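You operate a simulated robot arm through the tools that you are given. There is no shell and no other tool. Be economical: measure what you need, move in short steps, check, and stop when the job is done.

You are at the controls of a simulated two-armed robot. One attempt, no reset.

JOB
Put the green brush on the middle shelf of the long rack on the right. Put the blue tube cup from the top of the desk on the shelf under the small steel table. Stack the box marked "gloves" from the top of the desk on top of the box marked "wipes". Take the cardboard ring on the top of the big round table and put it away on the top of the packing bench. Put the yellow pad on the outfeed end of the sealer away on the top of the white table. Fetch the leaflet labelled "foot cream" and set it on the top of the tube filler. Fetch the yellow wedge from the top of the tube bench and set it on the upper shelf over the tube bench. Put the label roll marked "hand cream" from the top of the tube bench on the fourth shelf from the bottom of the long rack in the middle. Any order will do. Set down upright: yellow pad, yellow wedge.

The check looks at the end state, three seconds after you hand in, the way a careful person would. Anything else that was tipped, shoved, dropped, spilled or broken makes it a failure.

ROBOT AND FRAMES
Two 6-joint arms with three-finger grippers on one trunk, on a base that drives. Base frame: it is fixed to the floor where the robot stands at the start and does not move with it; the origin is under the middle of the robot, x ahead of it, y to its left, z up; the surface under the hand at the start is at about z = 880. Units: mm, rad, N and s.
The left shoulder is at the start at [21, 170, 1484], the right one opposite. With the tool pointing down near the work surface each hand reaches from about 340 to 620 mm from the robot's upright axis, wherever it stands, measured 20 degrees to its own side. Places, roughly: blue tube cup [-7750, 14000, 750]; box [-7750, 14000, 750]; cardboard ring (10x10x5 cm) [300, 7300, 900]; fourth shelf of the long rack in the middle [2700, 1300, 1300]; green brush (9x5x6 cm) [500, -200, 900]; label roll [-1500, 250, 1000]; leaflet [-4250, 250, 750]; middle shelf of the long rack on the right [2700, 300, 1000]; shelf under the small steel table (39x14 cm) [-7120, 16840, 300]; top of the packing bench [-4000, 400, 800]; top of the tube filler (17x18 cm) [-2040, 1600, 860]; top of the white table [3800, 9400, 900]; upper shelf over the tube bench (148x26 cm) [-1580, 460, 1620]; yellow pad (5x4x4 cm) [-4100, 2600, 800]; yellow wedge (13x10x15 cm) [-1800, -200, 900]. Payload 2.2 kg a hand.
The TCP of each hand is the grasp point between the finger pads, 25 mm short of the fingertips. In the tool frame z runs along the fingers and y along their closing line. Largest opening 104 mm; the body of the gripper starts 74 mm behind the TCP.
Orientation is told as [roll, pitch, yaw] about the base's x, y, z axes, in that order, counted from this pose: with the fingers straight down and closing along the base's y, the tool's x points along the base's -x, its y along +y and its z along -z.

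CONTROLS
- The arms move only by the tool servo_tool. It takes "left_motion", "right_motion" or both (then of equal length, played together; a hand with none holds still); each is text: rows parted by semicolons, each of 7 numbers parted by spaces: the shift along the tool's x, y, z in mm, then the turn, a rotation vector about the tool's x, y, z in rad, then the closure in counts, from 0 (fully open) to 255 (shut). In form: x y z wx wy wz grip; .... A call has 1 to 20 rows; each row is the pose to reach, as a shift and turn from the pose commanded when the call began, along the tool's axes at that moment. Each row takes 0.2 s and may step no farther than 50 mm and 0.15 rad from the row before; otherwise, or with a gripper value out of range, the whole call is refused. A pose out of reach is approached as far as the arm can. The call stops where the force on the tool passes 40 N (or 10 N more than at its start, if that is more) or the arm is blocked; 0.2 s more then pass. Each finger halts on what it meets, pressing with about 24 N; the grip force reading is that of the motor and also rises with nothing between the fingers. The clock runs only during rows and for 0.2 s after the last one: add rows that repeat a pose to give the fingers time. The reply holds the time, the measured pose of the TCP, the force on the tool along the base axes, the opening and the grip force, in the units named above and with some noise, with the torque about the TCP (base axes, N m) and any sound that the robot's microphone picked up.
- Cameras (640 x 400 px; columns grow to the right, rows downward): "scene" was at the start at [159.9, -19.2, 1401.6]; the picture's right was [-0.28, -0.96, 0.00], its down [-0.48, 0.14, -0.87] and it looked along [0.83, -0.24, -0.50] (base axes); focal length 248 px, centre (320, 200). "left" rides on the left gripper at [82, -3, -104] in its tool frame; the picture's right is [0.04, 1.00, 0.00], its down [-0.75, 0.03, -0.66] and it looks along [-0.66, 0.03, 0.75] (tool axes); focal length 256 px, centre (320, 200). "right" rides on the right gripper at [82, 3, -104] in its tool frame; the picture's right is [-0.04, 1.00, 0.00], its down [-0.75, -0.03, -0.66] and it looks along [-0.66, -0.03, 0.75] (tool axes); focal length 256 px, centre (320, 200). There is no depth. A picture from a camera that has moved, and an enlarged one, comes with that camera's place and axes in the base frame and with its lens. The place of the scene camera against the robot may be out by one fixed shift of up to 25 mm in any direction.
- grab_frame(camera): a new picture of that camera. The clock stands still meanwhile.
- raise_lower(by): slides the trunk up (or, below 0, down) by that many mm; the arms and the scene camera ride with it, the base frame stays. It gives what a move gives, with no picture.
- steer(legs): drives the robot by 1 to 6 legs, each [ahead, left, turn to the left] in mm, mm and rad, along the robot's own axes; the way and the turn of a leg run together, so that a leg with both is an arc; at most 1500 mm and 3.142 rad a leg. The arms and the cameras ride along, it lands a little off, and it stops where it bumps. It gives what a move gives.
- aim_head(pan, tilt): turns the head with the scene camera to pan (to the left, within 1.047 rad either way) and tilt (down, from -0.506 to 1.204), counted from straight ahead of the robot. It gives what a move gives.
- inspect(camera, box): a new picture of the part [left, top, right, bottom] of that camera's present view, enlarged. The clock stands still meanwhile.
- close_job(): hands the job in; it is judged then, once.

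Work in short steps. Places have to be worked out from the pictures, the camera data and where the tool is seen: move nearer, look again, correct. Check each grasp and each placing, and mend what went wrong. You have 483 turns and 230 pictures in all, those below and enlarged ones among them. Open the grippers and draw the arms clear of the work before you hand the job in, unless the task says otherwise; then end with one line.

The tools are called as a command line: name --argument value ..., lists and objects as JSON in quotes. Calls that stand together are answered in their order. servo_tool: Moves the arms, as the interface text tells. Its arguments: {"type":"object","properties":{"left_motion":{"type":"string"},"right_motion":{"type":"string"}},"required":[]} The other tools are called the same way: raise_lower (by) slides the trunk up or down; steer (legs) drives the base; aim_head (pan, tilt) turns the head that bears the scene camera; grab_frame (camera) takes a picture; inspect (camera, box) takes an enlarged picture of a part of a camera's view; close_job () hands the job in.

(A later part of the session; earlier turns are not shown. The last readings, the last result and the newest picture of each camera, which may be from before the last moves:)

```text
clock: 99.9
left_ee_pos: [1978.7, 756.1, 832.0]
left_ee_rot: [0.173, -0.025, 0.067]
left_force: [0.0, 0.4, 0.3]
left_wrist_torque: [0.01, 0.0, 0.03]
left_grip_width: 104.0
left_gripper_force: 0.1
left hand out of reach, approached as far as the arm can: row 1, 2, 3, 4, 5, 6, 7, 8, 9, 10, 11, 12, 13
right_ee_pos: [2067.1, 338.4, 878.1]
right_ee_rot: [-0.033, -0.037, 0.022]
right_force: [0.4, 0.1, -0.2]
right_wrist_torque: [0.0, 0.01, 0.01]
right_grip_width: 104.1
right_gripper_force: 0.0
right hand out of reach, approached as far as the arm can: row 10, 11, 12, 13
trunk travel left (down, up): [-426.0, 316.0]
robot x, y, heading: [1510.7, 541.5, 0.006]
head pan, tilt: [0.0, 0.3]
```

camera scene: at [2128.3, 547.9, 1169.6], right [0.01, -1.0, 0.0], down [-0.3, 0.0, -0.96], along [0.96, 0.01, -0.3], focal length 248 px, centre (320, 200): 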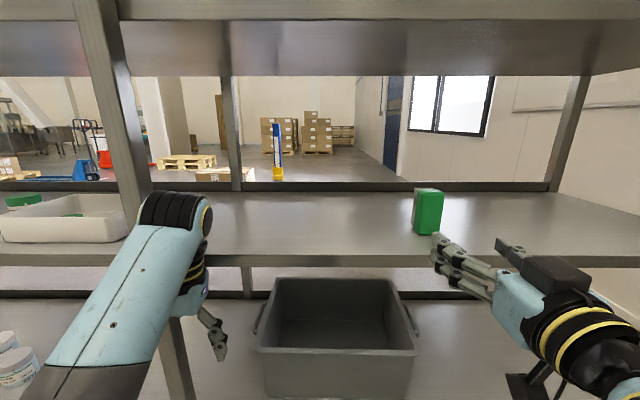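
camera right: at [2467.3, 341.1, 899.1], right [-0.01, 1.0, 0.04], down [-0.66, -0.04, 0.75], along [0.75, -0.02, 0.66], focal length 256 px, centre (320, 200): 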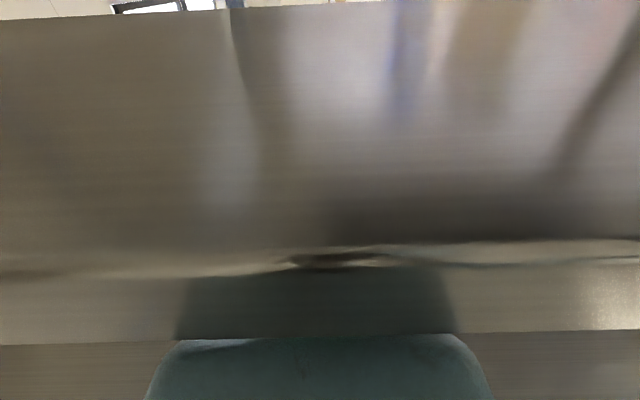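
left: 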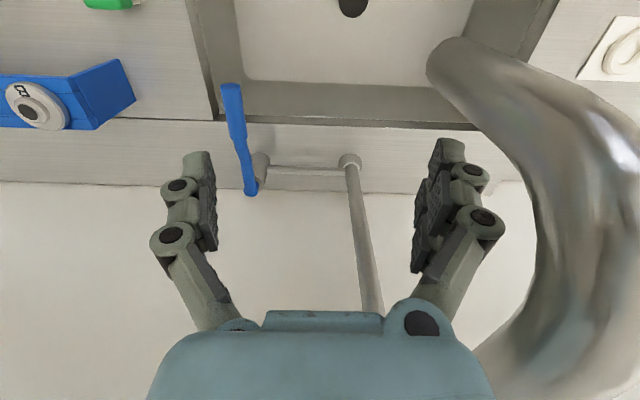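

Reset the left wrist, raise the trunk, turn toward +y and drive up the aisle to look for the round table.

servo_tool --left_motion "-20 -10 0 0.06 0.008 0.02 0; -50 -20 0 0.12 0.016 0.04 0; -80 -40 0 0.173 0.025 0.067 0; -80 -40 0 0.173 0.025 0.067 0"

steer --legs '[[0, 0, 1.565], [1500, 0, 0], [1500, 0, 0]]'

raise_lower --by 250

grab_frame --camera "scene"

```text
clock: 100.9
left_ee_pos: [2060.7, 716.9, 825.6]
left_ee_rot: [-0.012, 0.009, -0.001]
left_force: [-0.4, -0.2, -0.3]
left_wrist_torque: [0.03, 0.01, 0.03]
left_grip_width: 104.1
left_gripper_force: 0.1
right_ee_pos: [2066.6, 339.1, 878.0]
right_ee_rot: [-0.033, -0.037, 0.022]
right_force: [0.2, 0.9, 0.0]
right_wrist_torque: [0.01, 0.02, 0.0]
right_grip_width: 104.1
right_gripper_force: 0.0
trunk travel left (down, up): [-426.0, 316.0]
robot x, y, heading: [1503.1, 538.0, 0.004]
head pan, tilt: [0.0, 0.3]
```

```text
clock: 119.2
left_ee_pos: [1277.6, 4099.7, 824.3]
left_ee_rot: [-0.012, 0.012, 1.572]
left_force: [1.4, 0.1, -0.2]
left_wrist_torque: [0.02, -0.03, -0.01]
left_grip_width: 103.9
left_gripper_force: 0.0
right_ee_pos: [1657.4, 4108.4, 878.0]
right_ee_rot: [-0.034, -0.035, 1.591]
right_force: [0.9, 0.6, 0.0]
right_wrist_torque: [-0.03, 0.01, -0.01]
right_grip_width: 104.3
right_gripper_force: 0.0
trunk travel left (down, up): [-426.0, 316.0]
robot x, y, heading: [1458.4, 3550.1, 1.58]
head pan, tilt: [0.0, 0.3]
```

```text
clock: 121.8
left_ee_pos: [1277.9, 4101.6, 1074.8]
left_ee_rot: [-0.012, 0.011, 1.571]
left_force: [0.6, 0.2, 0.1]
left_wrist_torque: [0.0, -0.04, -0.01]
left_grip_width: 104.2
left_gripper_force: 0.0
right_ee_pos: [1657.3, 4107.6, 1127.8]
right_ee_rot: [-0.033, -0.037, 1.593]
right_force: [-0.5, 0.2, -0.5]
right_wrist_torque: [0.02, 0.01, -0.01]
right_grip_width: 104.2
right_gripper_force: 0.0
trunk travel left (down, up): [-676.0, 66.0]
robot x, y, heading: [1456.5, 3549.2, 1.574]
head pan, tilt: [0.0, 0.3]
```

```text
202 pictures are left
camera scene: at [1458.8, 3720.5, 1422.2], right [1.0, 0.01, 0.0], down [0.0, -0.3, -0.96], along [-0.01, 0.96, -0.3], focal length 248 px, centre (320, 200)
```

scene: 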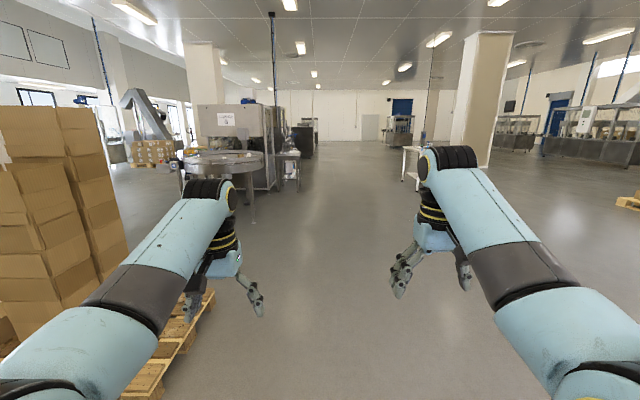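

The round table is visible ahead-left at roughly [200,7300]. Drive forward past the pallet, then look.

steer --legs '[[1500, 0, 0], [700, 0, 0.5]]'

grab_frame --camera "scene"

```text
clock: 132.7
left_ee_pos: [917.1, 6160.6, 1074.7]
left_ee_rot: [-0.012, 0.01, 2.028]
left_force: [-0.5, -0.1, 0.2]
left_wrist_torque: [0.0, 0.0, 0.02]
left_grip_width: 104.0
left_gripper_force: 0.0
right_ee_pos: [1256.1, 6334.0, 1127.6]
right_ee_rot: [-0.034, -0.037, 2.051]
right_force: [0.2, 0.2, 0.1]
right_wrist_torque: [0.03, -0.02, 0.0]
right_grip_width: 103.8
right_gripper_force: 0.1
trunk travel left (down, up): [-676.0, 66.0]
robot x, y, heading: [1323.4, 5745.1, 2.035]
head pan, tilt: [0.0, 0.3]
```

```text
201 pictures are left
camera scene: at [1250.9, 5899.2, 1422.2], right [0.9, 0.45, 0.0], down [0.13, -0.27, -0.96], along [-0.43, 0.85, -0.3], focal length 248 px, centre (320, 200)
```

scene: 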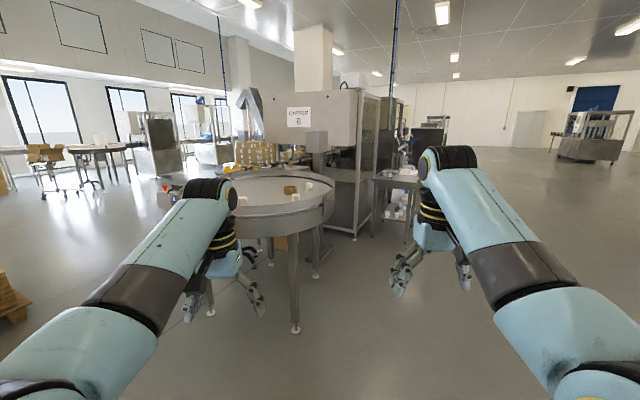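

inspect --camera "scene" --box '[210, 140, 370, 240]'

```text
4.00 times, centred on (290, 190) of scene
camera zoom: at [1250.9, 5899.2, 1422.2], right [0.9, 0.45, 0.0], down [0.13, -0.27, -0.96], along [-0.43, 0.85, -0.3], focal length 994 px, centre (440, 240)
```

zoom: 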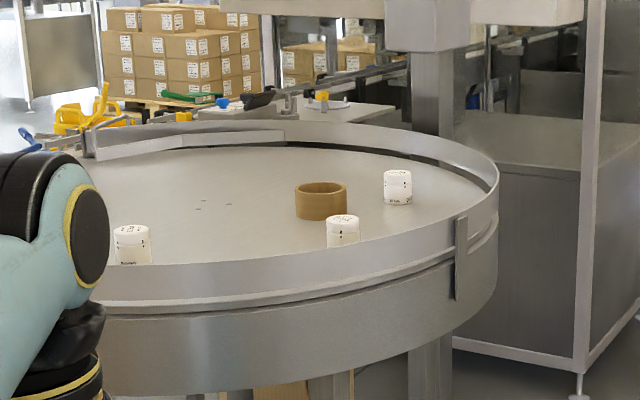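

The ring stands on a round table with raised rim, nearer its east side (ring ≈ [220,7430]). I'll go to the east side, facing west-northwest, and look closer.

steer --legs '[[0, 0, 0.565], [958, -1063, 0]]'

aim_head --pan 0.1 --tilt 0.5

grab_frame --camera "scene"

```text
clock: 141.4
left_ee_pos: [493.0, 7282.7, 1074.8]
left_ee_rot: [-0.012, 0.011, 2.587]
left_force: [-0.2, -0.1, -0.1]
left_wrist_torque: [0.02, -0.02, -0.01]
left_grip_width: 103.8
left_gripper_force: 0.2
right_ee_pos: [688.6, 7609.3, 1127.1]
right_ee_rot: [-0.034, -0.038, 2.61]
right_force: [0.6, 0.8, 0.2]
right_wrist_torque: [-0.03, 0.0, -0.02]
right_grip_width: 104.2
right_gripper_force: 0.0
trunk travel left (down, up): [-676.0, 66.0]
robot x, y, heading: [1055.9, 7145.2, 2.589]
head pan, tilt: [0.0, 0.3]
```

```text
clock: 142.1
left_ee_pos: [492.9, 7283.5, 1075.0]
left_ee_rot: [-0.012, 0.007, 2.586]
left_force: [0.5, 0.0, -0.2]
left_wrist_torque: [0.02, 0.01, 0.04]
left_grip_width: 103.8
left_gripper_force: 0.1
right_ee_pos: [688.4, 7609.7, 1126.8]
right_ee_rot: [-0.034, -0.037, 2.611]
right_force: [0.1, 0.6, 0.6]
right_wrist_torque: [-0.01, 0.0, -0.02]
right_grip_width: 104.1
right_gripper_force: 0.1
trunk travel left (down, up): [-676.0, 66.0]
robot x, y, heading: [1053.5, 7147.5, 2.586]
head pan, tilt: [0.099, 0.499]
```

```text
199 pictures are left
camera scene: at [916.4, 7227.8, 1403.9], right [0.44, 0.9, 0.0], down [0.43, -0.21, -0.88], along [-0.79, 0.38, -0.48], focal length 248 px, centre (320, 200)
```

scene: 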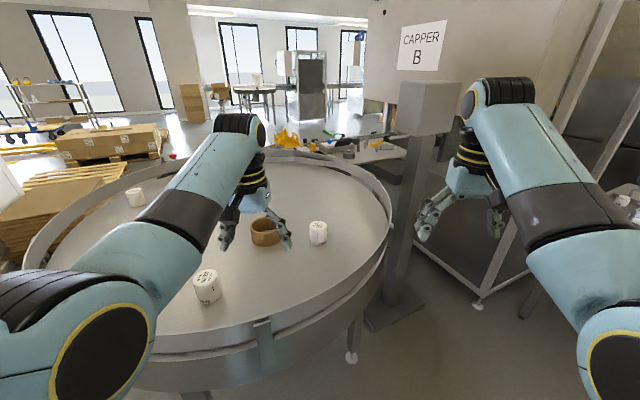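

Ring ≈ [245,7351], jars on both sides ~170 mm away; rim of the table about x≈600. I'll use the longer reach of a lowered trunk: first raise both hands, then approach by 180 mm.

servo_tool --left_motion "-5 0 -50 0 0 0 0; -10 0 -100 0 0 0 0; -15 0 -150 0 0 0 0; -20 0 -180 0 0 0 0" --right_motion "0 0 -40 0 0 0 0; 0 0 -80 0 0 0 0; 0 0 -120 0 0 0 0; 0 0 -140 0 0 0 0"

steer --legs '[[178, 19, 0]]'

raise_lower --by -180

grab_frame --camera "left"

grab_frame --camera "scene"

```text
refused: row 1 steps farther than a row can; nothing moved
```

```text
clock: 143.6
left_ee_pos: [332.8, 7356.5, 1073.5]
left_ee_rot: [-0.011, 0.009, 2.591]
left_force: [-0.8, -0.6, -0.4]
left_wrist_torque: [0.01, -0.02, 0.01]
left_grip_width: 103.9
left_gripper_force: 0.1
right_ee_pos: [526.1, 7683.5, 1126.4]
right_ee_rot: [-0.033, -0.034, 2.614]
right_force: [0.0, -0.3, -0.2]
right_wrist_torque: [0.0, -0.03, -0.01]
right_grip_width: 103.7
right_gripper_force: 0.0
trunk travel left (down, up): [-676.0, 66.0]
robot x, y, heading: [895.8, 7224.4, 2.596]
head pan, tilt: [0.099, 0.499]
```

```text
clock: 144.8
left_ee_pos: [329.3, 7356.5, 984.1]
left_ee_rot: [-0.007, -0.003, 2.595]
left_force: [4.8, -2.7, 15.0]
left_wrist_torque: [-0.75, 0.37, 0.35]
left_grip_width: 105.0
left_gripper_force: 0.1
right_ee_pos: [527.7, 7683.3, 1029.0]
right_ee_rot: [-0.032, -0.039, 2.615]
right_force: [-1.0, -0.2, -0.3]
right_wrist_torque: [-0.04, -0.02, -0.02]
right_grip_width: 104.2
right_gripper_force: 0.1
trunk travel left (down, up): [-577.0, 164.0]
robot x, y, heading: [897.2, 7224.9, 2.598]
head pan, tilt: [0.099, 0.499]
stopped: the force on the tool passed its limit at 63 N (the readings are from after the stop); the commanded pose is now the measured one
```

```text
198 pictures are left
camera left: at [401.9, 7316.5, 1087.5], right [-0.48, -0.87, -0.01], down [-0.66, 0.36, 0.66], along [-0.57, 0.32, -0.75], focal length 256 px, centre (320, 200)
```

left: 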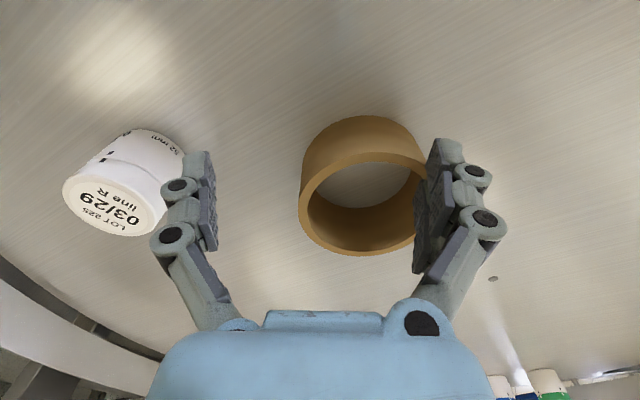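

```text
197 pictures are left
camera scene: at [756.1, 7302.9, 1304.3], right [0.43, 0.9, 0.0], down [0.43, -0.21, -0.88], along [-0.79, 0.38, -0.48], focal length 248 px, centre (320, 200)
```

scene: 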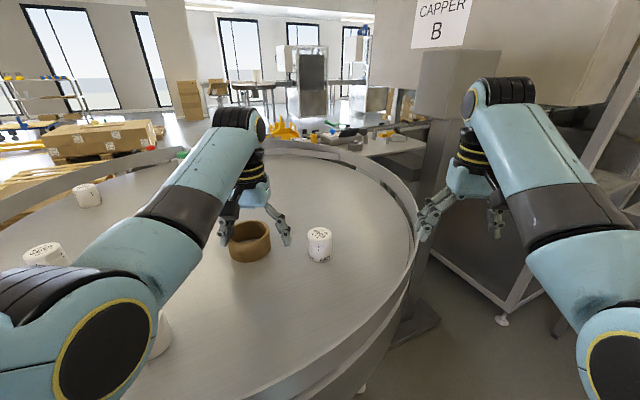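

The servo call was refused (step too long), so lowering brought a left fingertip down onto the ring's top edge; nothing tipped. I'll lift the left hand off.

servo_tool --left_motion "0 0 -30 0 0 0 0; 0 0 -60 0 0 0 0" --right_motion "0 0 -40 0 0 0 0; 0 0 -80 0 0 0 0"

grab_frame --camera "left"

```text
clock: 145.4
left_ee_pos: [322.3, 7359.7, 1037.8]
left_ee_rot: [-0.009, -0.003, 2.593]
left_force: [0.5, 0.2, 0.0]
left_wrist_torque: [0.01, -0.02, 0.01]
left_grip_width: 104.3
left_gripper_force: 0.0
left hand out of reach, approached as far as the arm can: row 2
right_ee_pos: [492.0, 7693.4, 1073.8]
right_ee_rot: [-0.033, -0.035, 2.613]
right_force: [-0.5, 0.7, -0.8]
right_wrist_torque: [-0.02, 0.03, 0.0]
right_grip_width: 103.8
right_gripper_force: 0.1
right hand out of reach, approached as far as the arm can: row 1, 2
trunk travel left (down, up): [-577.0, 164.0]
robot x, y, heading: [897.8, 7221.5, 2.591]
head pan, tilt: [0.099, 0.499]
```

```text
196 pictures are left
camera left: at [394.9, 7319.2, 1140.8], right [-0.49, -0.87, -0.01], down [-0.66, 0.36, 0.66], along [-0.57, 0.32, -0.75], focal length 256 px, centre (320, 200)
```

left: 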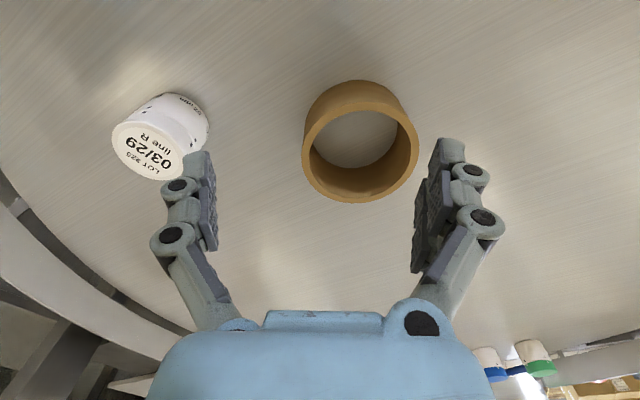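

The ring's centre is at about [289,7341], top z≈950. I'll pinch its wall on the side away from the jar: move over the wall point [266,7301] with a 60 mm opening, then look.

servo_tool --left_motion "-5 30 5 0 0 0 60; -11 60 10 0 0 0 108; -17 79 15 0 0 0 108; -17 79 15 0 0 0 108"

grab_frame --camera "left"

```text
clock: 146.4
left_ee_pos: [268.7, 7301.4, 1022.6]
left_ee_rot: [-0.006, -0.002, 2.596]
left_force: [1.3, -0.3, -1.0]
left_wrist_torque: [-0.04, 0.01, 0.03]
left_grip_width: 59.8
left_gripper_force: 0.1
right_ee_pos: [492.4, 7695.1, 1074.4]
right_ee_rot: [-0.035, -0.037, 2.614]
right_force: [-0.2, 0.7, -0.1]
right_wrist_torque: [0.02, 0.01, 0.0]
right_grip_width: 103.8
right_gripper_force: 0.1
trunk travel left (down, up): [-577.0, 164.0]
robot x, y, heading: [893.6, 7218.2, 2.594]
head pan, tilt: [0.099, 0.499]
```

```text
195 pictures are left
camera left: at [339.7, 7261.2, 1126.6], right [-0.49, -0.87, -0.01], down [-0.66, 0.36, 0.66], along [-0.57, 0.32, -0.75], focal length 256 px, centre (320, 200)
```

left: 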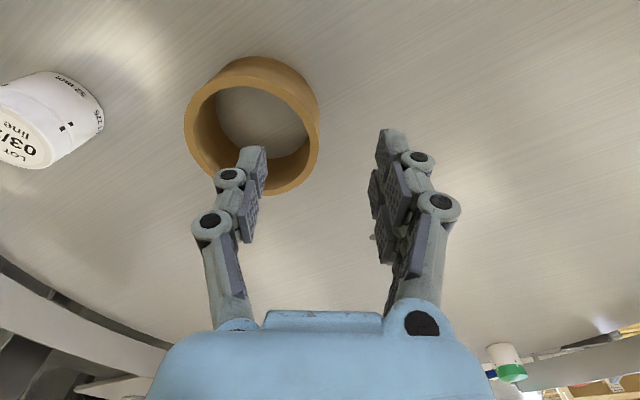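

The estimate agrees (ring centre [290,7346]); I'm over its wall. Descend to z≈935 and close.

servo_tool --left_motion "-1 -3 30 0 0 0 108; -1 -3 60 0 0 0 108; -1 -3 80 0 0 0 108; -1 -3 87 0 0 0 108; -1 -3 87 0 0 0 180; -1 -3 87 0 0 0 255; -1 -3 87 0 0 0 255; -1 -3 87 0 0 0 255"

grab_frame --camera "left"

```text
clock: 147.4
left_ee_pos: [262.3, 7302.1, 945.7]
left_ee_rot: [0.002, -0.023, 2.599]
left_force: [-7.0, -12.0, 31.8]
left_wrist_torque: [-0.46, -0.45, -0.25]
left_grip_width: 18.6
left_gripper_force: 8.6
right_ee_pos: [491.2, 7692.5, 1074.6]
right_ee_rot: [-0.031, -0.038, 2.616]
right_force: [-0.8, 0.1, -0.6]
right_wrist_torque: [-0.05, -0.01, 0.02]
right_grip_width: 104.1
right_gripper_force: 0.0
trunk travel left (down, up): [-577.0, 164.0]
robot x, y, heading: [894.2, 7218.6, 2.599]
head pan, tilt: [0.099, 0.499]
stopped in row 5 (left hand): the force on the tool passed its limit at 50 N (the readings are from after the stop); the commanded pose is now the measured one
```

```text
194 pictures are left
camera left: at [337.0, 7262.3, 1047.6], right [-0.48, -0.88, 0.0], down [-0.65, 0.36, 0.67], along [-0.59, 0.32, -0.74], focal length 256 px, centre (320, 200)
```

left: 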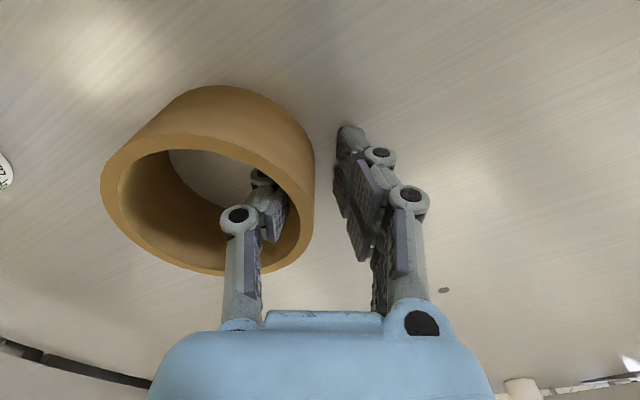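

Fingertips touched the table (surface ≈918). Lift 10 mm and finish closing.

servo_tool --left_motion "0 0 -10 0 0.02 0 150; 0 0 -10 0 0.02 0 200; 0 0 -10 0 0.02 0 255; 0 0 -10 0 0.02 0 255; 0 0 -10 0 0.02 0 255"

grab_frame --camera "left"

```text
clock: 148.7
left_ee_pos: [267.1, 7306.4, 950.7]
left_ee_rot: [-0.003, 0.008, 2.597]
left_force: [-0.4, -0.1, 0.2]
left_wrist_torque: [-0.02, 0.0, 0.01]
left_grip_width: 6.2
left_gripper_force: 24.0
right_ee_pos: [492.6, 7694.3, 1073.6]
right_ee_rot: [-0.033, -0.037, 2.615]
right_force: [-1.0, 0.4, -0.3]
right_wrist_torque: [0.0, 0.03, 0.02]
right_grip_width: 104.1
right_gripper_force: 0.1
trunk travel left (down, up): [-577.0, 164.0]
robot x, y, heading: [895.4, 7226.4, 2.596]
head pan, tilt: [0.099, 0.499]
```

```text
193 pictures are left
camera left: at [337.2, 7266.8, 1055.0], right [-0.48, -0.88, 0.0], down [-0.67, 0.36, 0.65], along [-0.57, 0.32, -0.76], focal length 256 px, centre (320, 200)
```

left: 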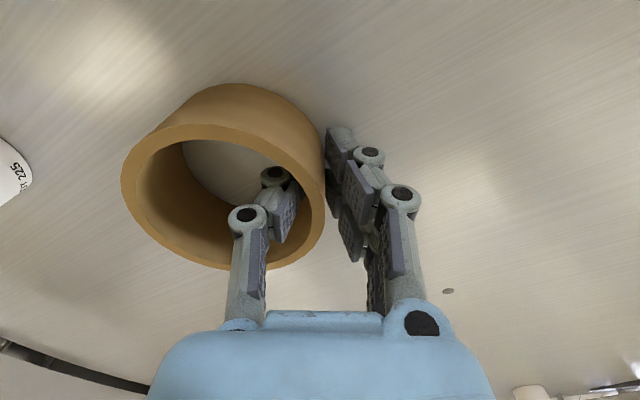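

Wall gripped (6 mm, 24 N). Lift by raising the trunk and check.

raise_lower --by 160

grab_frame --camera "scene"

```text
clock: 150.5
left_ee_pos: [264.3, 7305.9, 1110.6]
left_ee_rot: [-0.003, 0.006, 2.597]
left_force: [-0.7, 0.1, 0.0]
left_wrist_torque: [0.02, -0.03, 0.0]
left_grip_width: 6.1
left_gripper_force: 24.0
right_ee_pos: [492.4, 7694.6, 1234.2]
right_ee_rot: [-0.033, -0.037, 2.614]
right_force: [-0.1, -0.2, -0.5]
right_wrist_torque: [0.02, -0.02, -0.04]
right_grip_width: 103.8
right_gripper_force: 0.1
trunk travel left (down, up): [-737.0, 4.0]
robot x, y, heading: [894.3, 7219.1, 2.598]
head pan, tilt: [0.099, 0.499]
```

```text
192 pictures are left
camera scene: at [755.0, 7302.8, 1465.0], right [0.43, 0.9, 0.0], down [0.43, -0.21, -0.88], along [-0.79, 0.38, -0.48], focal length 248 px, centre (320, 200)
```

scene: 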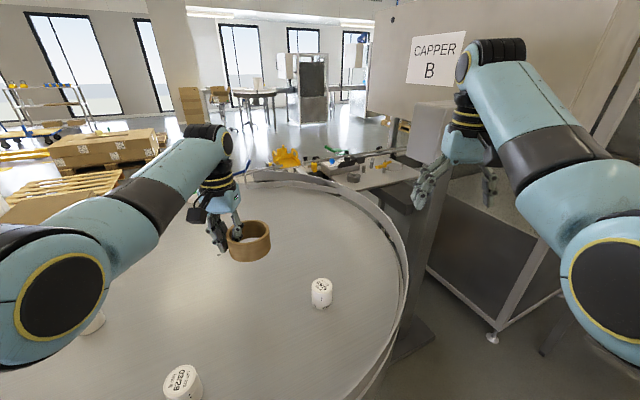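

The ring is held. Back off, tuck the arm, and retrace south to the crossing at y≈3550.

steer --legs '[[-450, 0, 0], [0, 0, 2.11], [1500, 150, 0], [1500, 0, 0], [500, 0, 0]]'

aim_head --pan -0.8 --tilt 0.3

grab_frame --camera "scene"

```text
refused: leg 3 is longer than a leg can be; nothing moved
```

```text
clock: 151.7
left_ee_pos: [265.9, 7305.6, 1111.2]
left_ee_rot: [-0.004, 0.006, 2.596]
left_force: [-0.1, -0.4, -0.1]
left_wrist_torque: [0.0, 0.03, -0.02]
left_grip_width: 5.9
left_gripper_force: 23.8
right_ee_pos: [493.0, 7694.7, 1232.9]
right_ee_rot: [-0.033, -0.036, 2.616]
right_force: [-0.7, -0.6, 0.1]
right_wrist_torque: [-0.01, -0.04, 0.0]
right_grip_width: 104.2
right_gripper_force: 0.1
trunk travel left (down, up): [-737.0, 4.0]
robot x, y, heading: [895.1, 7217.1, 2.594]
head pan, tilt: [-0.799, 0.3]
```

```text
191 pictures are left
camera scene: at [816.1, 7354.6, 1483.5], right [0.97, 0.23, 0.0], down [0.07, -0.29, -0.96], along [-0.22, 0.93, -0.3], focal length 248 px, centre (320, 200)
```

scene: 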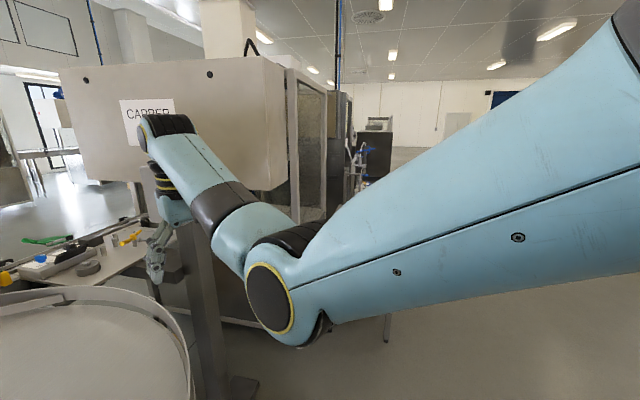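

Refused for an over-long leg; same route with shorter legs.

steer --legs '[[-450, 0, 0], [0, 0, 2.11], [1450, 140, 0], [1450, 0, 0], [600, 0, 0]]'

grab_frame --camera "scene"

```text
clock: 176.1
left_ee_pos: [1620.6, 2886.0, 1111.2]
left_ee_rot: [-0.004, 0.007, -1.584]
left_force: [-0.3, -0.2, 0.2]
left_wrist_torque: [-0.02, -0.04, 0.02]
left_grip_width: 6.3
left_gripper_force: 23.9
right_ee_pos: [1170.1, 2886.4, 1234.6]
right_ee_rot: [-0.032, -0.036, -1.568]
right_force: [0.8, -0.6, -0.5]
right_wrist_torque: [0.04, 0.01, 0.0]
right_grip_width: 104.1
right_gripper_force: 0.0
trunk travel left (down, up): [-737.0, 4.0]
robot x, y, heading: [1374.3, 3469.3, -1.582]
head pan, tilt: [-0.799, 0.3]
```

```text
190 pictures are left
camera scene: at [1308.6, 3344.2, 1483.5], right [-0.69, 0.73, 0.0], down [0.21, 0.2, -0.96], along [-0.69, -0.66, -0.3], focal length 248 px, centre (320, 200)
```

scene: 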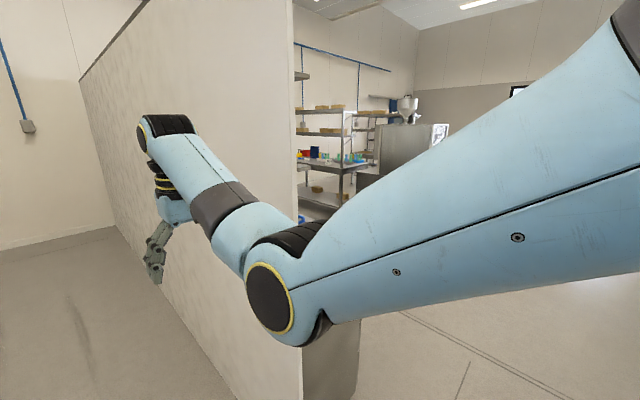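

Turn to face west and look along y≈3500.

steer --legs '[[0, 0, -1.56]]'

aim_head --pan 0 --tilt 0.3

grab_frame --camera "scene"

```text
clock: 180.3
left_ee_pos: [787.3, 3232.1, 1111.0]
left_ee_rot: [-0.004, 0.007, 3.12]
left_force: [0.0, -0.8, -1.0]
left_wrist_torque: [-0.04, 0.0, 0.01]
left_grip_width: 5.9
left_gripper_force: 23.9
right_ee_pos: [790.0, 3683.1, 1234.2]
right_ee_rot: [-0.033, -0.038, 3.137]
right_force: [0.6, -0.7, 0.4]
right_wrist_torque: [0.02, -0.02, -0.01]
right_grip_width: 103.7
right_gripper_force: 0.1
trunk travel left (down, up): [-737.0, 4.0]
robot x, y, heading: [1376.4, 3472.1, 3.121]
head pan, tilt: [-0.799, 0.3]
```

```text
clock: 181.5
left_ee_pos: [786.6, 3231.8, 1111.2]
left_ee_rot: [-0.003, 0.006, 3.119]
left_force: [0.1, 0.3, 0.5]
left_wrist_torque: [-0.02, 0.0, -0.01]
left_grip_width: 6.2
left_gripper_force: 23.6
right_ee_pos: [788.0, 3681.0, 1233.6]
right_ee_rot: [-0.032, -0.037, 3.137]
right_force: [0.0, 0.0, 0.4]
right_wrist_torque: [0.01, -0.03, 0.04]
right_grip_width: 104.1
right_gripper_force: 0.1
trunk travel left (down, up): [-737.0, 4.0]
robot x, y, heading: [1373.7, 3473.4, 3.12]
head pan, tilt: [0.0, 0.3]
```

```text
189 pictures are left
camera scene: at [1213.3, 3482.9, 1483.5], right [0.02, 1.0, 0.0], down [0.3, -0.01, -0.96], along [-0.95, 0.02, -0.3], focal length 248 px, centre (320, 200)
```

scene: 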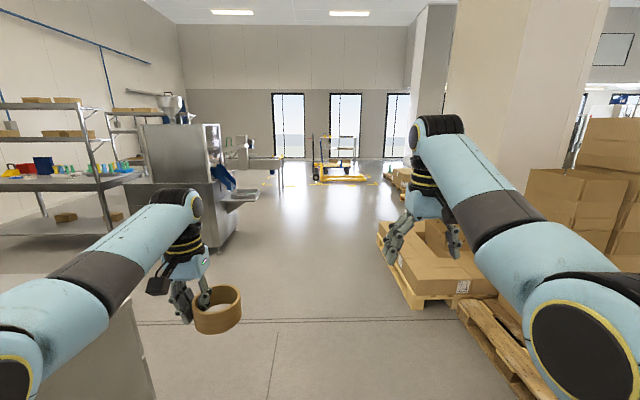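

Corridor to the west is clear. Drive ~3900 west past the tube filler and look again.

steer --legs '[[1400, 0, 0.02], [1400, 0, 0], [1100, 0, 0]]'

aim_head --pan 0.5 --tilt 0.3

grab_frame --camera "scene"

```text
clock: 200.1
left_ee_pos: [-3070.7, 3181.8, 1110.6]
left_ee_rot: [-0.002, 0.006, -3.121]
left_force: [0.1, -0.5, -1.1]
left_wrist_torque: [-0.02, -0.03, -0.01]
left_grip_width: 6.0
left_gripper_force: 24.2
right_ee_pos: [-3087.9, 3631.3, 1234.3]
right_ee_rot: [-0.034, -0.037, -3.104]
right_force: [-0.9, -0.3, 0.1]
right_wrist_torque: [0.0, 0.0, 0.0]
right_grip_width: 104.2
right_gripper_force: 0.0
trunk travel left (down, up): [-737.0, 4.0]
robot x, y, heading: [-2495.5, 3446.9, -3.12]
head pan, tilt: [0.0, 0.3]
```

```text
clock: 201.1
left_ee_pos: [-3071.1, 3182.1, 1111.1]
left_ee_rot: [-0.006, 0.008, -3.12]
left_force: [0.1, 0.8, -1.3]
left_wrist_torque: [-0.01, -0.01, 0.01]
left_grip_width: 6.1
left_gripper_force: 24.5
right_ee_pos: [-3087.3, 3632.4, 1233.9]
right_ee_rot: [-0.032, -0.035, -3.103]
right_force: [-0.1, 0.4, 0.7]
right_wrist_torque: [-0.02, 0.02, -0.02]
right_grip_width: 104.1
right_gripper_force: 0.0
trunk travel left (down, up): [-737.0, 4.0]
robot x, y, heading: [-2494.4, 3450.6, -3.12]
head pan, tilt: [0.499, 0.3]
```

```text
188 pictures are left
camera scene: at [-2642.5, 3405.4, 1483.5], right [-0.5, 0.87, 0.0], down [0.26, 0.15, -0.96], along [-0.83, -0.47, -0.3], focal length 248 px, centre (320, 200)
```

scene: 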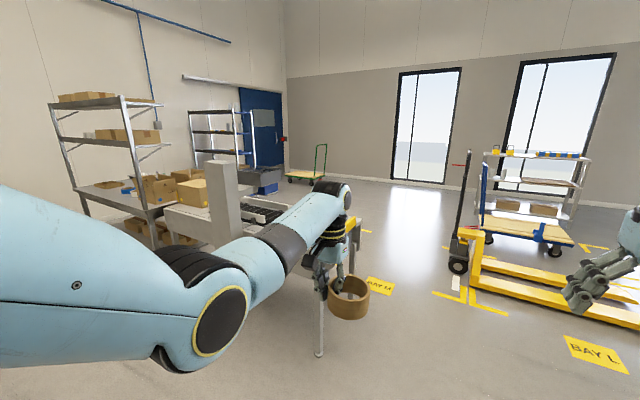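

Turn left about 1.0 to view the sealer and packing bench.

steer --legs '[[0, 0, 1.0]]'

aim_head --pan 0 --tilt 0.35

grab_frame --camera "scene"

```text
clock: 204.0
left_ee_pos: [-2588.1, 2818.2, 1112.1]
left_ee_rot: [-0.003, 0.007, -2.131]
left_force: [-0.2, -0.5, -0.9]
left_wrist_torque: [0.01, -0.03, 0.03]
left_grip_width: 6.1
left_gripper_force: 24.1
right_ee_pos: [-2973.6, 3052.2, 1234.1]
right_ee_rot: [-0.033, -0.036, -2.114]
right_force: [-0.8, 0.4, -0.7]
right_wrist_torque: [-0.01, -0.03, 0.02]
right_grip_width: 104.1
right_gripper_force: 0.1
trunk travel left (down, up): [-737.0, 4.0]
robot x, y, heading: [-2493.2, 3449.2, -2.129]
head pan, tilt: [0.499, 0.3]
```

```text
clock: 204.9
left_ee_pos: [-2587.0, 2818.6, 1111.3]
left_ee_rot: [-0.004, 0.007, -2.129]
left_force: [-0.3, 0.4, 0.1]
left_wrist_torque: [-0.01, -0.02, -0.01]
left_grip_width: 6.0
left_gripper_force: 23.2
right_ee_pos: [-2972.7, 3051.6, 1234.3]
right_ee_rot: [-0.032, -0.037, -2.113]
right_force: [-0.6, 1.0, -0.7]
right_wrist_torque: [0.0, 0.0, 0.01]
right_grip_width: 104.3
right_gripper_force: 0.1
trunk travel left (down, up): [-737.0, 4.0]
robot x, y, heading: [-2492.8, 3447.0, -2.129]
head pan, tilt: [0.0, 0.351]
```

```text
187 pictures are left
camera scene: at [-2577.8, 3314.3, 1478.8], right [-0.85, 0.53, 0.0], down [0.18, 0.29, -0.94], along [-0.5, -0.8, -0.34], focal length 248 px, centre (320, 200)
```

scene: 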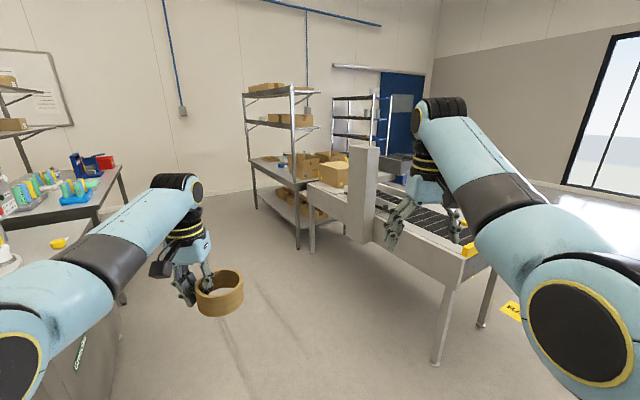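

The packing bench (with shelves over it) runs along y at x≈-3700…-4300, and the sealer is in front with the yellow pad at its near end. I'll head down the aisle at x≈-2900.

steer --legs '[[0, 0, 0.558], [0, -420, 0], [1400, 0, 0], [600, 0, 0], [0, 0, -0.8]]'

grab_frame --camera "scene"

```text
clock: 220.7
left_ee_pos: [-3187.3, 861.6, 1111.5]
left_ee_rot: [-0.004, 0.008, -2.382]
left_force: [-0.6, 0.9, 0.3]
left_wrist_torque: [-0.02, -0.01, -0.05]
left_grip_width: 6.0
left_gripper_force: 23.6
right_ee_pos: [-3501.6, 1182.0, 1233.9]
right_ee_rot: [-0.033, -0.037, -2.364]
right_force: [-1.3, -1.0, -0.4]
right_wrist_torque: [-0.01, 0.0, -0.03]
right_grip_width: 103.8
right_gripper_force: 0.0
trunk travel left (down, up): [-737.0, 4.0]
robot x, y, heading: [-2941.0, 1449.2, -2.383]
head pan, tilt: [0.0, 0.351]
```

```text
186 pictures are left
camera scene: at [-3055.6, 1339.8, 1478.8], right [-0.69, 0.73, 0.0], down [0.25, 0.24, -0.94], along [-0.68, -0.65, -0.34], focal length 248 px, centre (320, 200)
```

scene: 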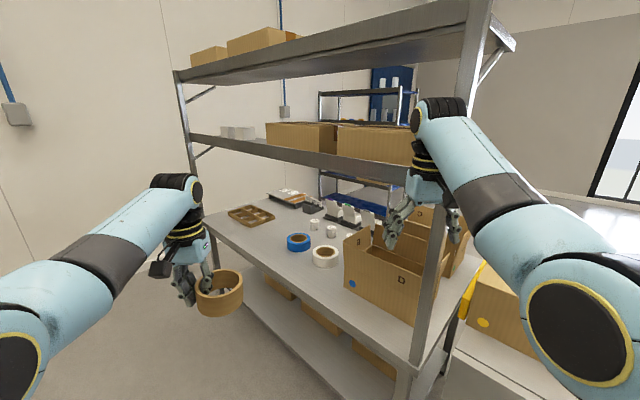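

inspect --camera "scene" --box '[200, 160, 420, 300]'

```text
2.86 times, centred on (310, 230) of scene
camera zoom: at [-3055.6, 1339.8, 1478.8], right [-0.69, 0.73, 0.0], down [0.25, 0.24, -0.94], along [-0.68, -0.65, -0.34], focal length 710 px, centre (349, 114)
```

zoom: 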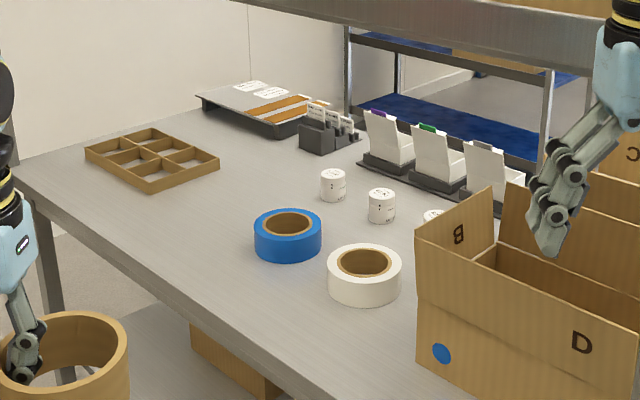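

I see the bench: free spot near its front edge around [-3690,200] between the divider tray and the blue tape. Leaflet holders are at the far (west) side, x≈-4245. I'll go to [-3000,340] and face west.

steer --legs '[[0, 0, 0.812], [1109, -59, 0], [0, 0, -1.571]]'

grab_frame --camera "scene"

```text
clock: 230.7
left_ee_pos: [-3300.5, -203.8, 1111.4]
left_ee_rot: [-0.007, 0.006, -2.475]
left_force: [0.1, 0.3, -0.9]
left_wrist_torque: [0.0, 0.01, 0.03]
left_grip_width: 5.9
left_gripper_force: 23.7
right_ee_pos: [-3573.9, 134.9, 1233.9]
right_ee_rot: [-0.01, -0.03, -2.433]
right_force: [7.1, -0.2, 2.3]
right_wrist_torque: [-0.06, 0.8, 0.12]
right_grip_width: 104.3
right_gripper_force: 0.0
trunk travel left (down, up): [-737.0, 4.0]
robot x, y, heading: [-2998.6, 350.8, -2.477]
head pan, tilt: [0.0, 0.351]
stopped in leg 3: the force on the tool passed its limit at 92 N (the readings are from after the stop); the commanded pose is now the measured one
```

```text
184 pictures are left
camera scene: at [-3125.0, 259.4, 1479.0], right [-0.62, 0.79, 0.0], down [0.27, 0.21, -0.94], along [-0.74, -0.58, -0.34], focal length 248 px, centre (320, 200)
```

scene: 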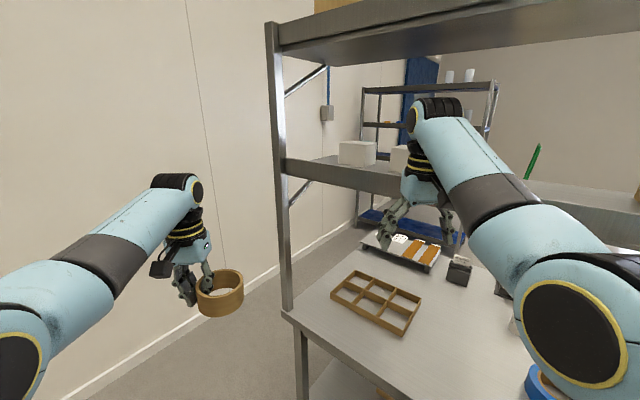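

The right wrist touched the bench's lower shelf edge (the shelves reach x≈-3610, z≈1300). I'll turn away, back off east, then lower the trunk.

steer --legs '[[0, 0, 0.35], [-130, 180, 0]]'

raise_lower --by -200

grab_frame --camera "scene"

```text
clock: 233.5
left_ee_pos: [-2871.9, -260.5, 1110.3]
left_ee_rot: [-0.006, 0.007, -2.132]
left_force: [-0.1, -0.4, 0.1]
left_wrist_torque: [-0.06, 0.0, 0.01]
left_grip_width: 6.1
left_gripper_force: 23.8
right_ee_pos: [-3245.1, -31.5, 1233.8]
right_ee_rot: [-0.011, -0.031, -2.091]
right_force: [-0.8, 0.7, -0.1]
right_wrist_torque: [0.04, 0.02, 0.02]
right_grip_width: 103.8
right_gripper_force: 0.1
trunk travel left (down, up): [-737.0, 4.0]
robot x, y, heading: [-2776.5, 368.2, -2.128]
head pan, tilt: [0.0, 0.351]
```

```text
clock: 235.7
left_ee_pos: [-2871.3, -260.2, 913.2]
left_ee_rot: [-0.006, 0.004, -2.131]
left_force: [0.8, -0.1, -0.1]
left_wrist_torque: [-0.02, -0.02, -0.02]
left_grip_width: 6.2
left_gripper_force: 24.2
right_ee_pos: [-3245.4, -32.7, 1028.6]
right_ee_rot: [-0.012, -0.027, -2.089]
right_force: [-1.0, 1.0, 1.0]
right_wrist_torque: [0.0, -0.01, -0.02]
right_grip_width: 104.5
right_gripper_force: 0.1
trunk travel left (down, up): [-537.0, 204.0]
robot x, y, heading: [-2776.8, 366.0, -2.134]
head pan, tilt: [0.0, 0.351]
```

```text
183 pictures are left
camera scene: at [-2862.4, 234.6, 1278.1], right [-0.85, 0.53, 0.0], down [0.18, 0.29, -0.94], along [-0.5, -0.8, -0.34], focal length 248 px, centre (320, 200)
```

scene: 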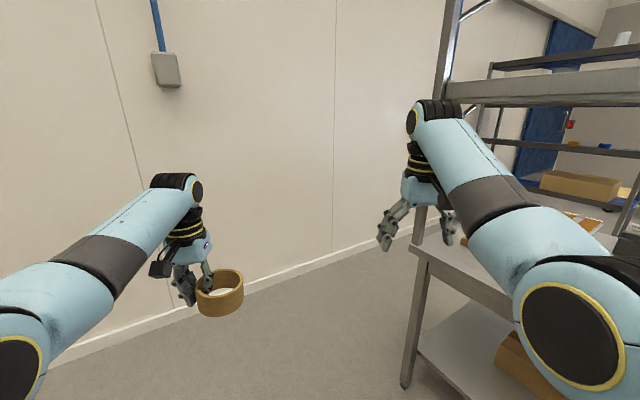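

Now turn to face west from x≈-2777 (hands stay short of the bench).

steer --legs '[[0, 0, -1.01]]'

servo_tool --right_motion "30 0 40 0 0 0 0; 60 0 80 0 0 0 0; 90 0 100 0 0 0 0; 110 0 110 0 0 0 0"

grab_frame --camera "scene"

```text
clock: 238.6
left_ee_pos: [-3353.9, 102.9, 911.3]
left_ee_rot: [-0.007, 0.007, -3.121]
left_force: [0.1, 0.4, 0.5]
left_wrist_torque: [-0.02, -0.03, 0.02]
left_grip_width: 6.0
left_gripper_force: 24.2
right_ee_pos: [-3369.9, 539.0, 1029.0]
right_ee_rot: [-0.013, -0.028, -3.078]
right_force: [-0.5, 0.4, 0.6]
right_wrist_torque: [-0.01, 0.02, -0.01]
right_grip_width: 104.2
right_gripper_force: 0.1
trunk travel left (down, up): [-537.0, 204.0]
robot x, y, heading: [-2777.6, 365.0, -3.117]
head pan, tilt: [0.0, 0.351]
```

```text
clock: 239.6
left_ee_pos: [-3354.1, 103.2, 910.3]
left_ee_rot: [-0.007, 0.005, -3.121]
left_force: [-0.2, -0.5, -0.8]
left_wrist_torque: [-0.03, 0.02, 0.0]
left_grip_width: 6.0
left_gripper_force: 23.6
right_ee_pos: [-3263.3, 548.6, 917.0]
right_ee_rot: [-0.01, -0.029, -3.08]
right_force: [-0.2, 0.0, -0.2]
right_wrist_torque: [-0.02, 0.03, 0.0]
right_grip_width: 103.8
right_gripper_force: 0.1
trunk travel left (down, up): [-537.0, 204.0]
robot x, y, heading: [-2777.7, 367.3, -3.122]
head pan, tilt: [0.0, 0.351]
```

```text
182 pictures are left
camera scene: at [-2939.6, 370.4, 1278.0], right [-0.02, 1.0, 0.0], down [0.34, 0.01, -0.94], along [-0.94, -0.02, -0.34], focal length 248 px, centre (320, 200)
```

scene: 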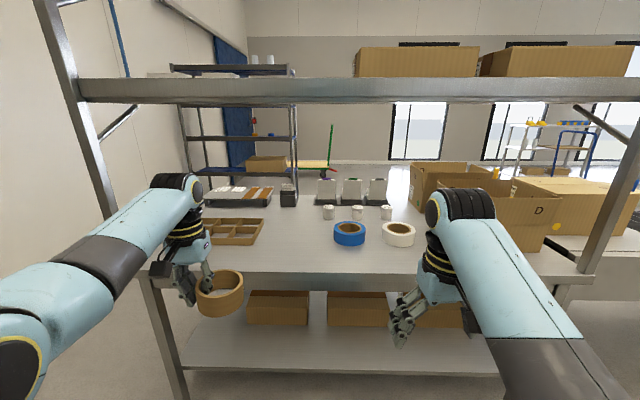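

Good view: bench front edge x≈-3595, shelf underside ≈1300, free spot centred about [-3700,240]. Arm tops are at ~1170, so driving in under the shelf is safe.

steer --legs '[[346, -91, 0]]'

grab_frame --camera "scene"

grab_frame --camera "left"

```text
clock: 241.9
left_ee_pos: [-3698.9, 182.6, 909.5]
left_ee_rot: [-0.006, 0.007, -3.115]
left_force: [-1.0, 0.0, 0.0]
left_wrist_torque: [0.0, -0.03, -0.01]
left_grip_width: 5.9
left_gripper_force: 24.4
right_ee_pos: [-3610.4, 627.9, 914.8]
right_ee_rot: [-0.014, -0.027, -3.073]
right_force: [-0.3, 0.4, -0.8]
right_wrist_torque: [0.02, 0.0, 0.02]
right_grip_width: 104.1
right_gripper_force: 0.0
trunk travel left (down, up): [-537.0, 204.0]
robot x, y, heading: [-3124.9, 450.3, -3.113]
head pan, tilt: [0.0, 0.351]
```

```text
181 pictures are left
camera scene: at [-3285.9, 452.7, 1277.8], right [-0.03, 1.0, 0.0], down [0.34, 0.01, -0.94], along [-0.94, -0.03, -0.34], focal length 248 px, centre (320, 200)
```

scene: 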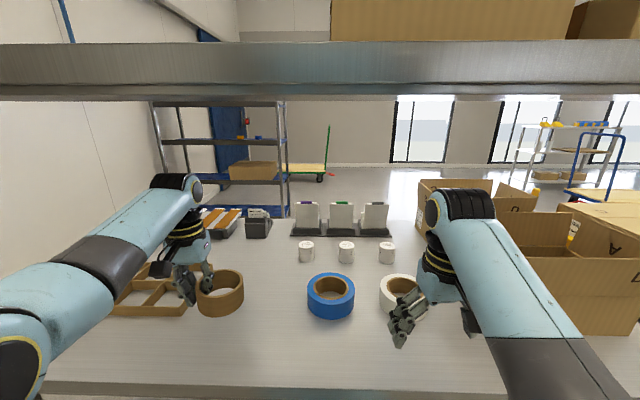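

```text
180 pictures are left
camera left: at [-3616.8, 187.2, 1014.8], right [0.07, -1.0, -0.01], down [-0.76, -0.05, 0.65], along [-0.65, -0.04, -0.76], focal length 256 px, centre (320, 200)
```

left: 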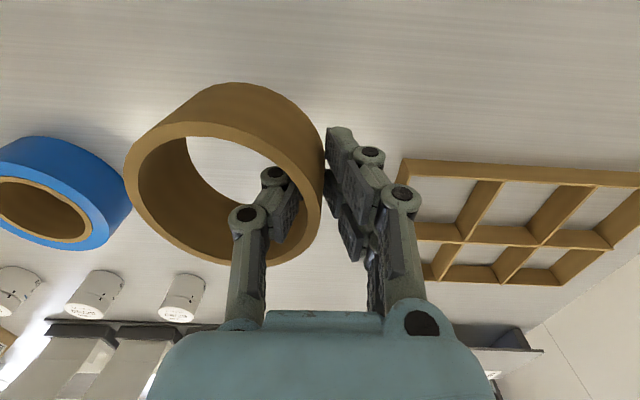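

The spot is good. Lower the ring: to z≈848, then slowly to contact.

servo_tool --left_motion "0 0 30 0 0 0 255; 0 0 55 0 0 0 255; 0 0 62 0 0 0 255; 0 0 66 0 0 0 255; 0 0 70 0 0 0 255; 0 0 70 0 0 0 255"

```text
clock: 243.3
left_ee_pos: [-3696.9, 181.7, 839.0]
left_ee_rot: [-0.009, 0.008, -3.115]
left_force: [-0.2, 0.9, -0.6]
left_wrist_torque: [-0.01, 0.01, 0.02]
left_grip_width: 5.6
left_gripper_force: 24.1
right_ee_pos: [-3610.1, 627.9, 916.7]
right_ee_rot: [-0.013, -0.028, -3.074]
right_force: [1.2, 0.6, -0.1]
right_wrist_torque: [0.01, 0.01, -0.01]
right_grip_width: 103.9
right_gripper_force: 0.1
trunk travel left (down, up): [-537.0, 204.0]
robot x, y, heading: [-3122.9, 453.2, -3.114]
head pan, tilt: [0.0, 0.351]
```

servo_tool --left_motion "0 0 3 0 0 0 255; 0 0 6 0 0 0 255; 0 0 9 0 0 0 255; 0 0 9 0 0 0 255"

inspect --camera "scene" --box '[140, 220, 300, 340]'

```text
clock: 244.3
left_ee_pos: [-3698.0, 182.6, 831.0]
left_ee_rot: [-0.008, 0.005, -3.116]
left_force: [-0.8, 0.2, -0.8]
left_wrist_torque: [-0.02, 0.02, 0.0]
left_grip_width: 5.9
left_gripper_force: 24.4
right_ee_pos: [-3609.6, 627.4, 915.0]
right_ee_rot: [-0.012, -0.028, -3.073]
right_force: [-0.6, -0.2, 1.0]
right_wrist_torque: [-0.03, -0.02, -0.02]
right_grip_width: 104.1
right_gripper_force: 0.0
trunk travel left (down, up): [-537.0, 204.0]
robot x, y, heading: [-3120.9, 452.5, -3.115]
head pan, tilt: [0.0, 0.351]
```

```text
3.33 times, centred on (220, 280) of scene
camera zoom: at [-3285.0, 452.4, 1278.0], right [-0.03, 1.0, 0.0], down [0.34, 0.01, -0.94], along [-0.94, -0.03, -0.34], focal length 828 px, centre (653, -67)
```

zoom: 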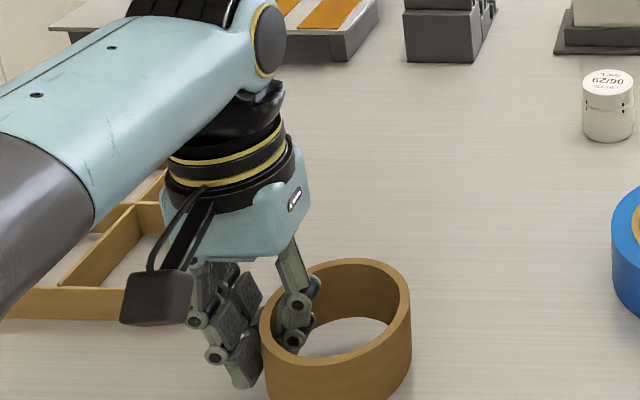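

Not yet in contact; keep lowering in small steps.

servo_tool --left_motion "0 0 4 0 0 0 255; 0 0 8 0 0 0 255; 0 0 12 0 0 0 255; 0 0 12 0 0 0 255"

```text
clock: 245.3
left_ee_pos: [-3696.5, 180.7, 821.3]
left_ee_rot: [-0.007, 0.007, -3.117]
left_force: [0.4, 0.1, -0.5]
left_wrist_torque: [-0.03, 0.01, -0.01]
left_grip_width: 5.9
left_gripper_force: 23.2
right_ee_pos: [-3609.3, 627.3, 916.6]
right_ee_rot: [-0.011, -0.028, -3.075]
right_force: [0.1, -0.3, 0.4]
right_wrist_torque: [0.0, -0.01, 0.0]
right_grip_width: 104.1
right_gripper_force: 0.0
trunk travel left (down, up): [-537.0, 204.0]
robot x, y, heading: [-3125.4, 449.8, -3.112]
head pan, tilt: [0.0, 0.351]
```

servo_tool --left_motion "0 0 4 0 0 0 255; 0 0 8 0 0 0 255; 0 0 12 0 0 0 255; 0 0 12 0 0 0 255"

```text
clock: 246.3
left_ee_pos: [-3697.4, 182.3, 810.6]
left_ee_rot: [-0.005, 0.002, -3.114]
left_force: [1.6, -1.9, 16.7]
left_wrist_torque: [0.0, 0.2, -0.03]
left_grip_width: 5.8
left_gripper_force: 24.5
right_ee_pos: [-3609.8, 626.8, 916.9]
right_ee_rot: [-0.013, -0.028, -3.074]
right_force: [0.9, -0.8, -0.1]
right_wrist_torque: [-0.01, 0.01, 0.0]
right_grip_width: 104.0
right_gripper_force: 0.0
trunk travel left (down, up): [-537.0, 204.0]
robot x, y, heading: [-3123.1, 450.6, -3.115]
head pan, tilt: [0.0, 0.351]
```

Contact (17 N). Open a little and rise straight up.

servo_tool --left_motion "0 0 -1 0 0 0 210; 0 0 -1 0 0 0 170; 0 0 -1 0 0 0 170; 0 0 -30 0 0 0 170; 0 0 -60 0 0 0 170; 0 0 -90 0 0 0 170"

grab_frame --camera "left"

inspect --camera "scene" --box '[240, 180, 440, 300]'

```text
clock: 247.7
left_ee_pos: [-3697.6, 182.1, 899.0]
left_ee_rot: [-0.004, 0.008, -3.115]
left_force: [-0.6, -0.1, 0.3]
left_wrist_torque: [0.0, 0.0, 0.01]
left_grip_width: 34.7
left_gripper_force: 0.1
right_ee_pos: [-3609.6, 627.1, 916.6]
right_ee_rot: [-0.012, -0.027, -3.072]
right_force: [0.7, -0.6, 0.1]
right_wrist_torque: [-0.01, -0.03, -0.02]
right_grip_width: 104.0
right_gripper_force: 0.2
trunk travel left (down, up): [-537.0, 204.0]
robot x, y, heading: [-3124.8, 451.0, -3.11]
head pan, tilt: [0.0, 0.351]
```

```text
178 pictures are left
camera left: at [-3616.6, 186.8, 1003.0], right [0.07, -1.0, -0.01], down [-0.76, -0.05, 0.65], along [-0.65, -0.04, -0.76], focal length 256 px, centre (320, 200)
```

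left: 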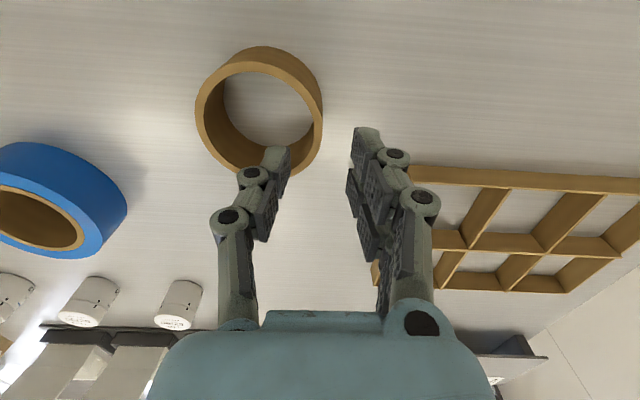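

```text
3.20 times, centred on (340, 240) of scene
camera zoom: at [-3284.7, 452.6, 1278.0], right [-0.03, 1.0, 0.0], down [0.34, 0.01, -0.94], along [-0.94, -0.03, -0.34], focal length 795 px, centre (256, 72)
```

zoom: 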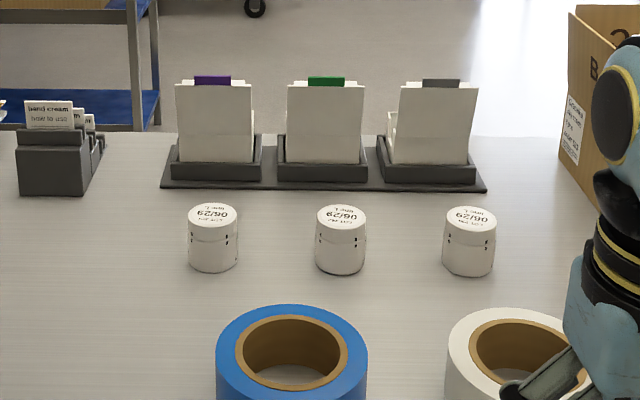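

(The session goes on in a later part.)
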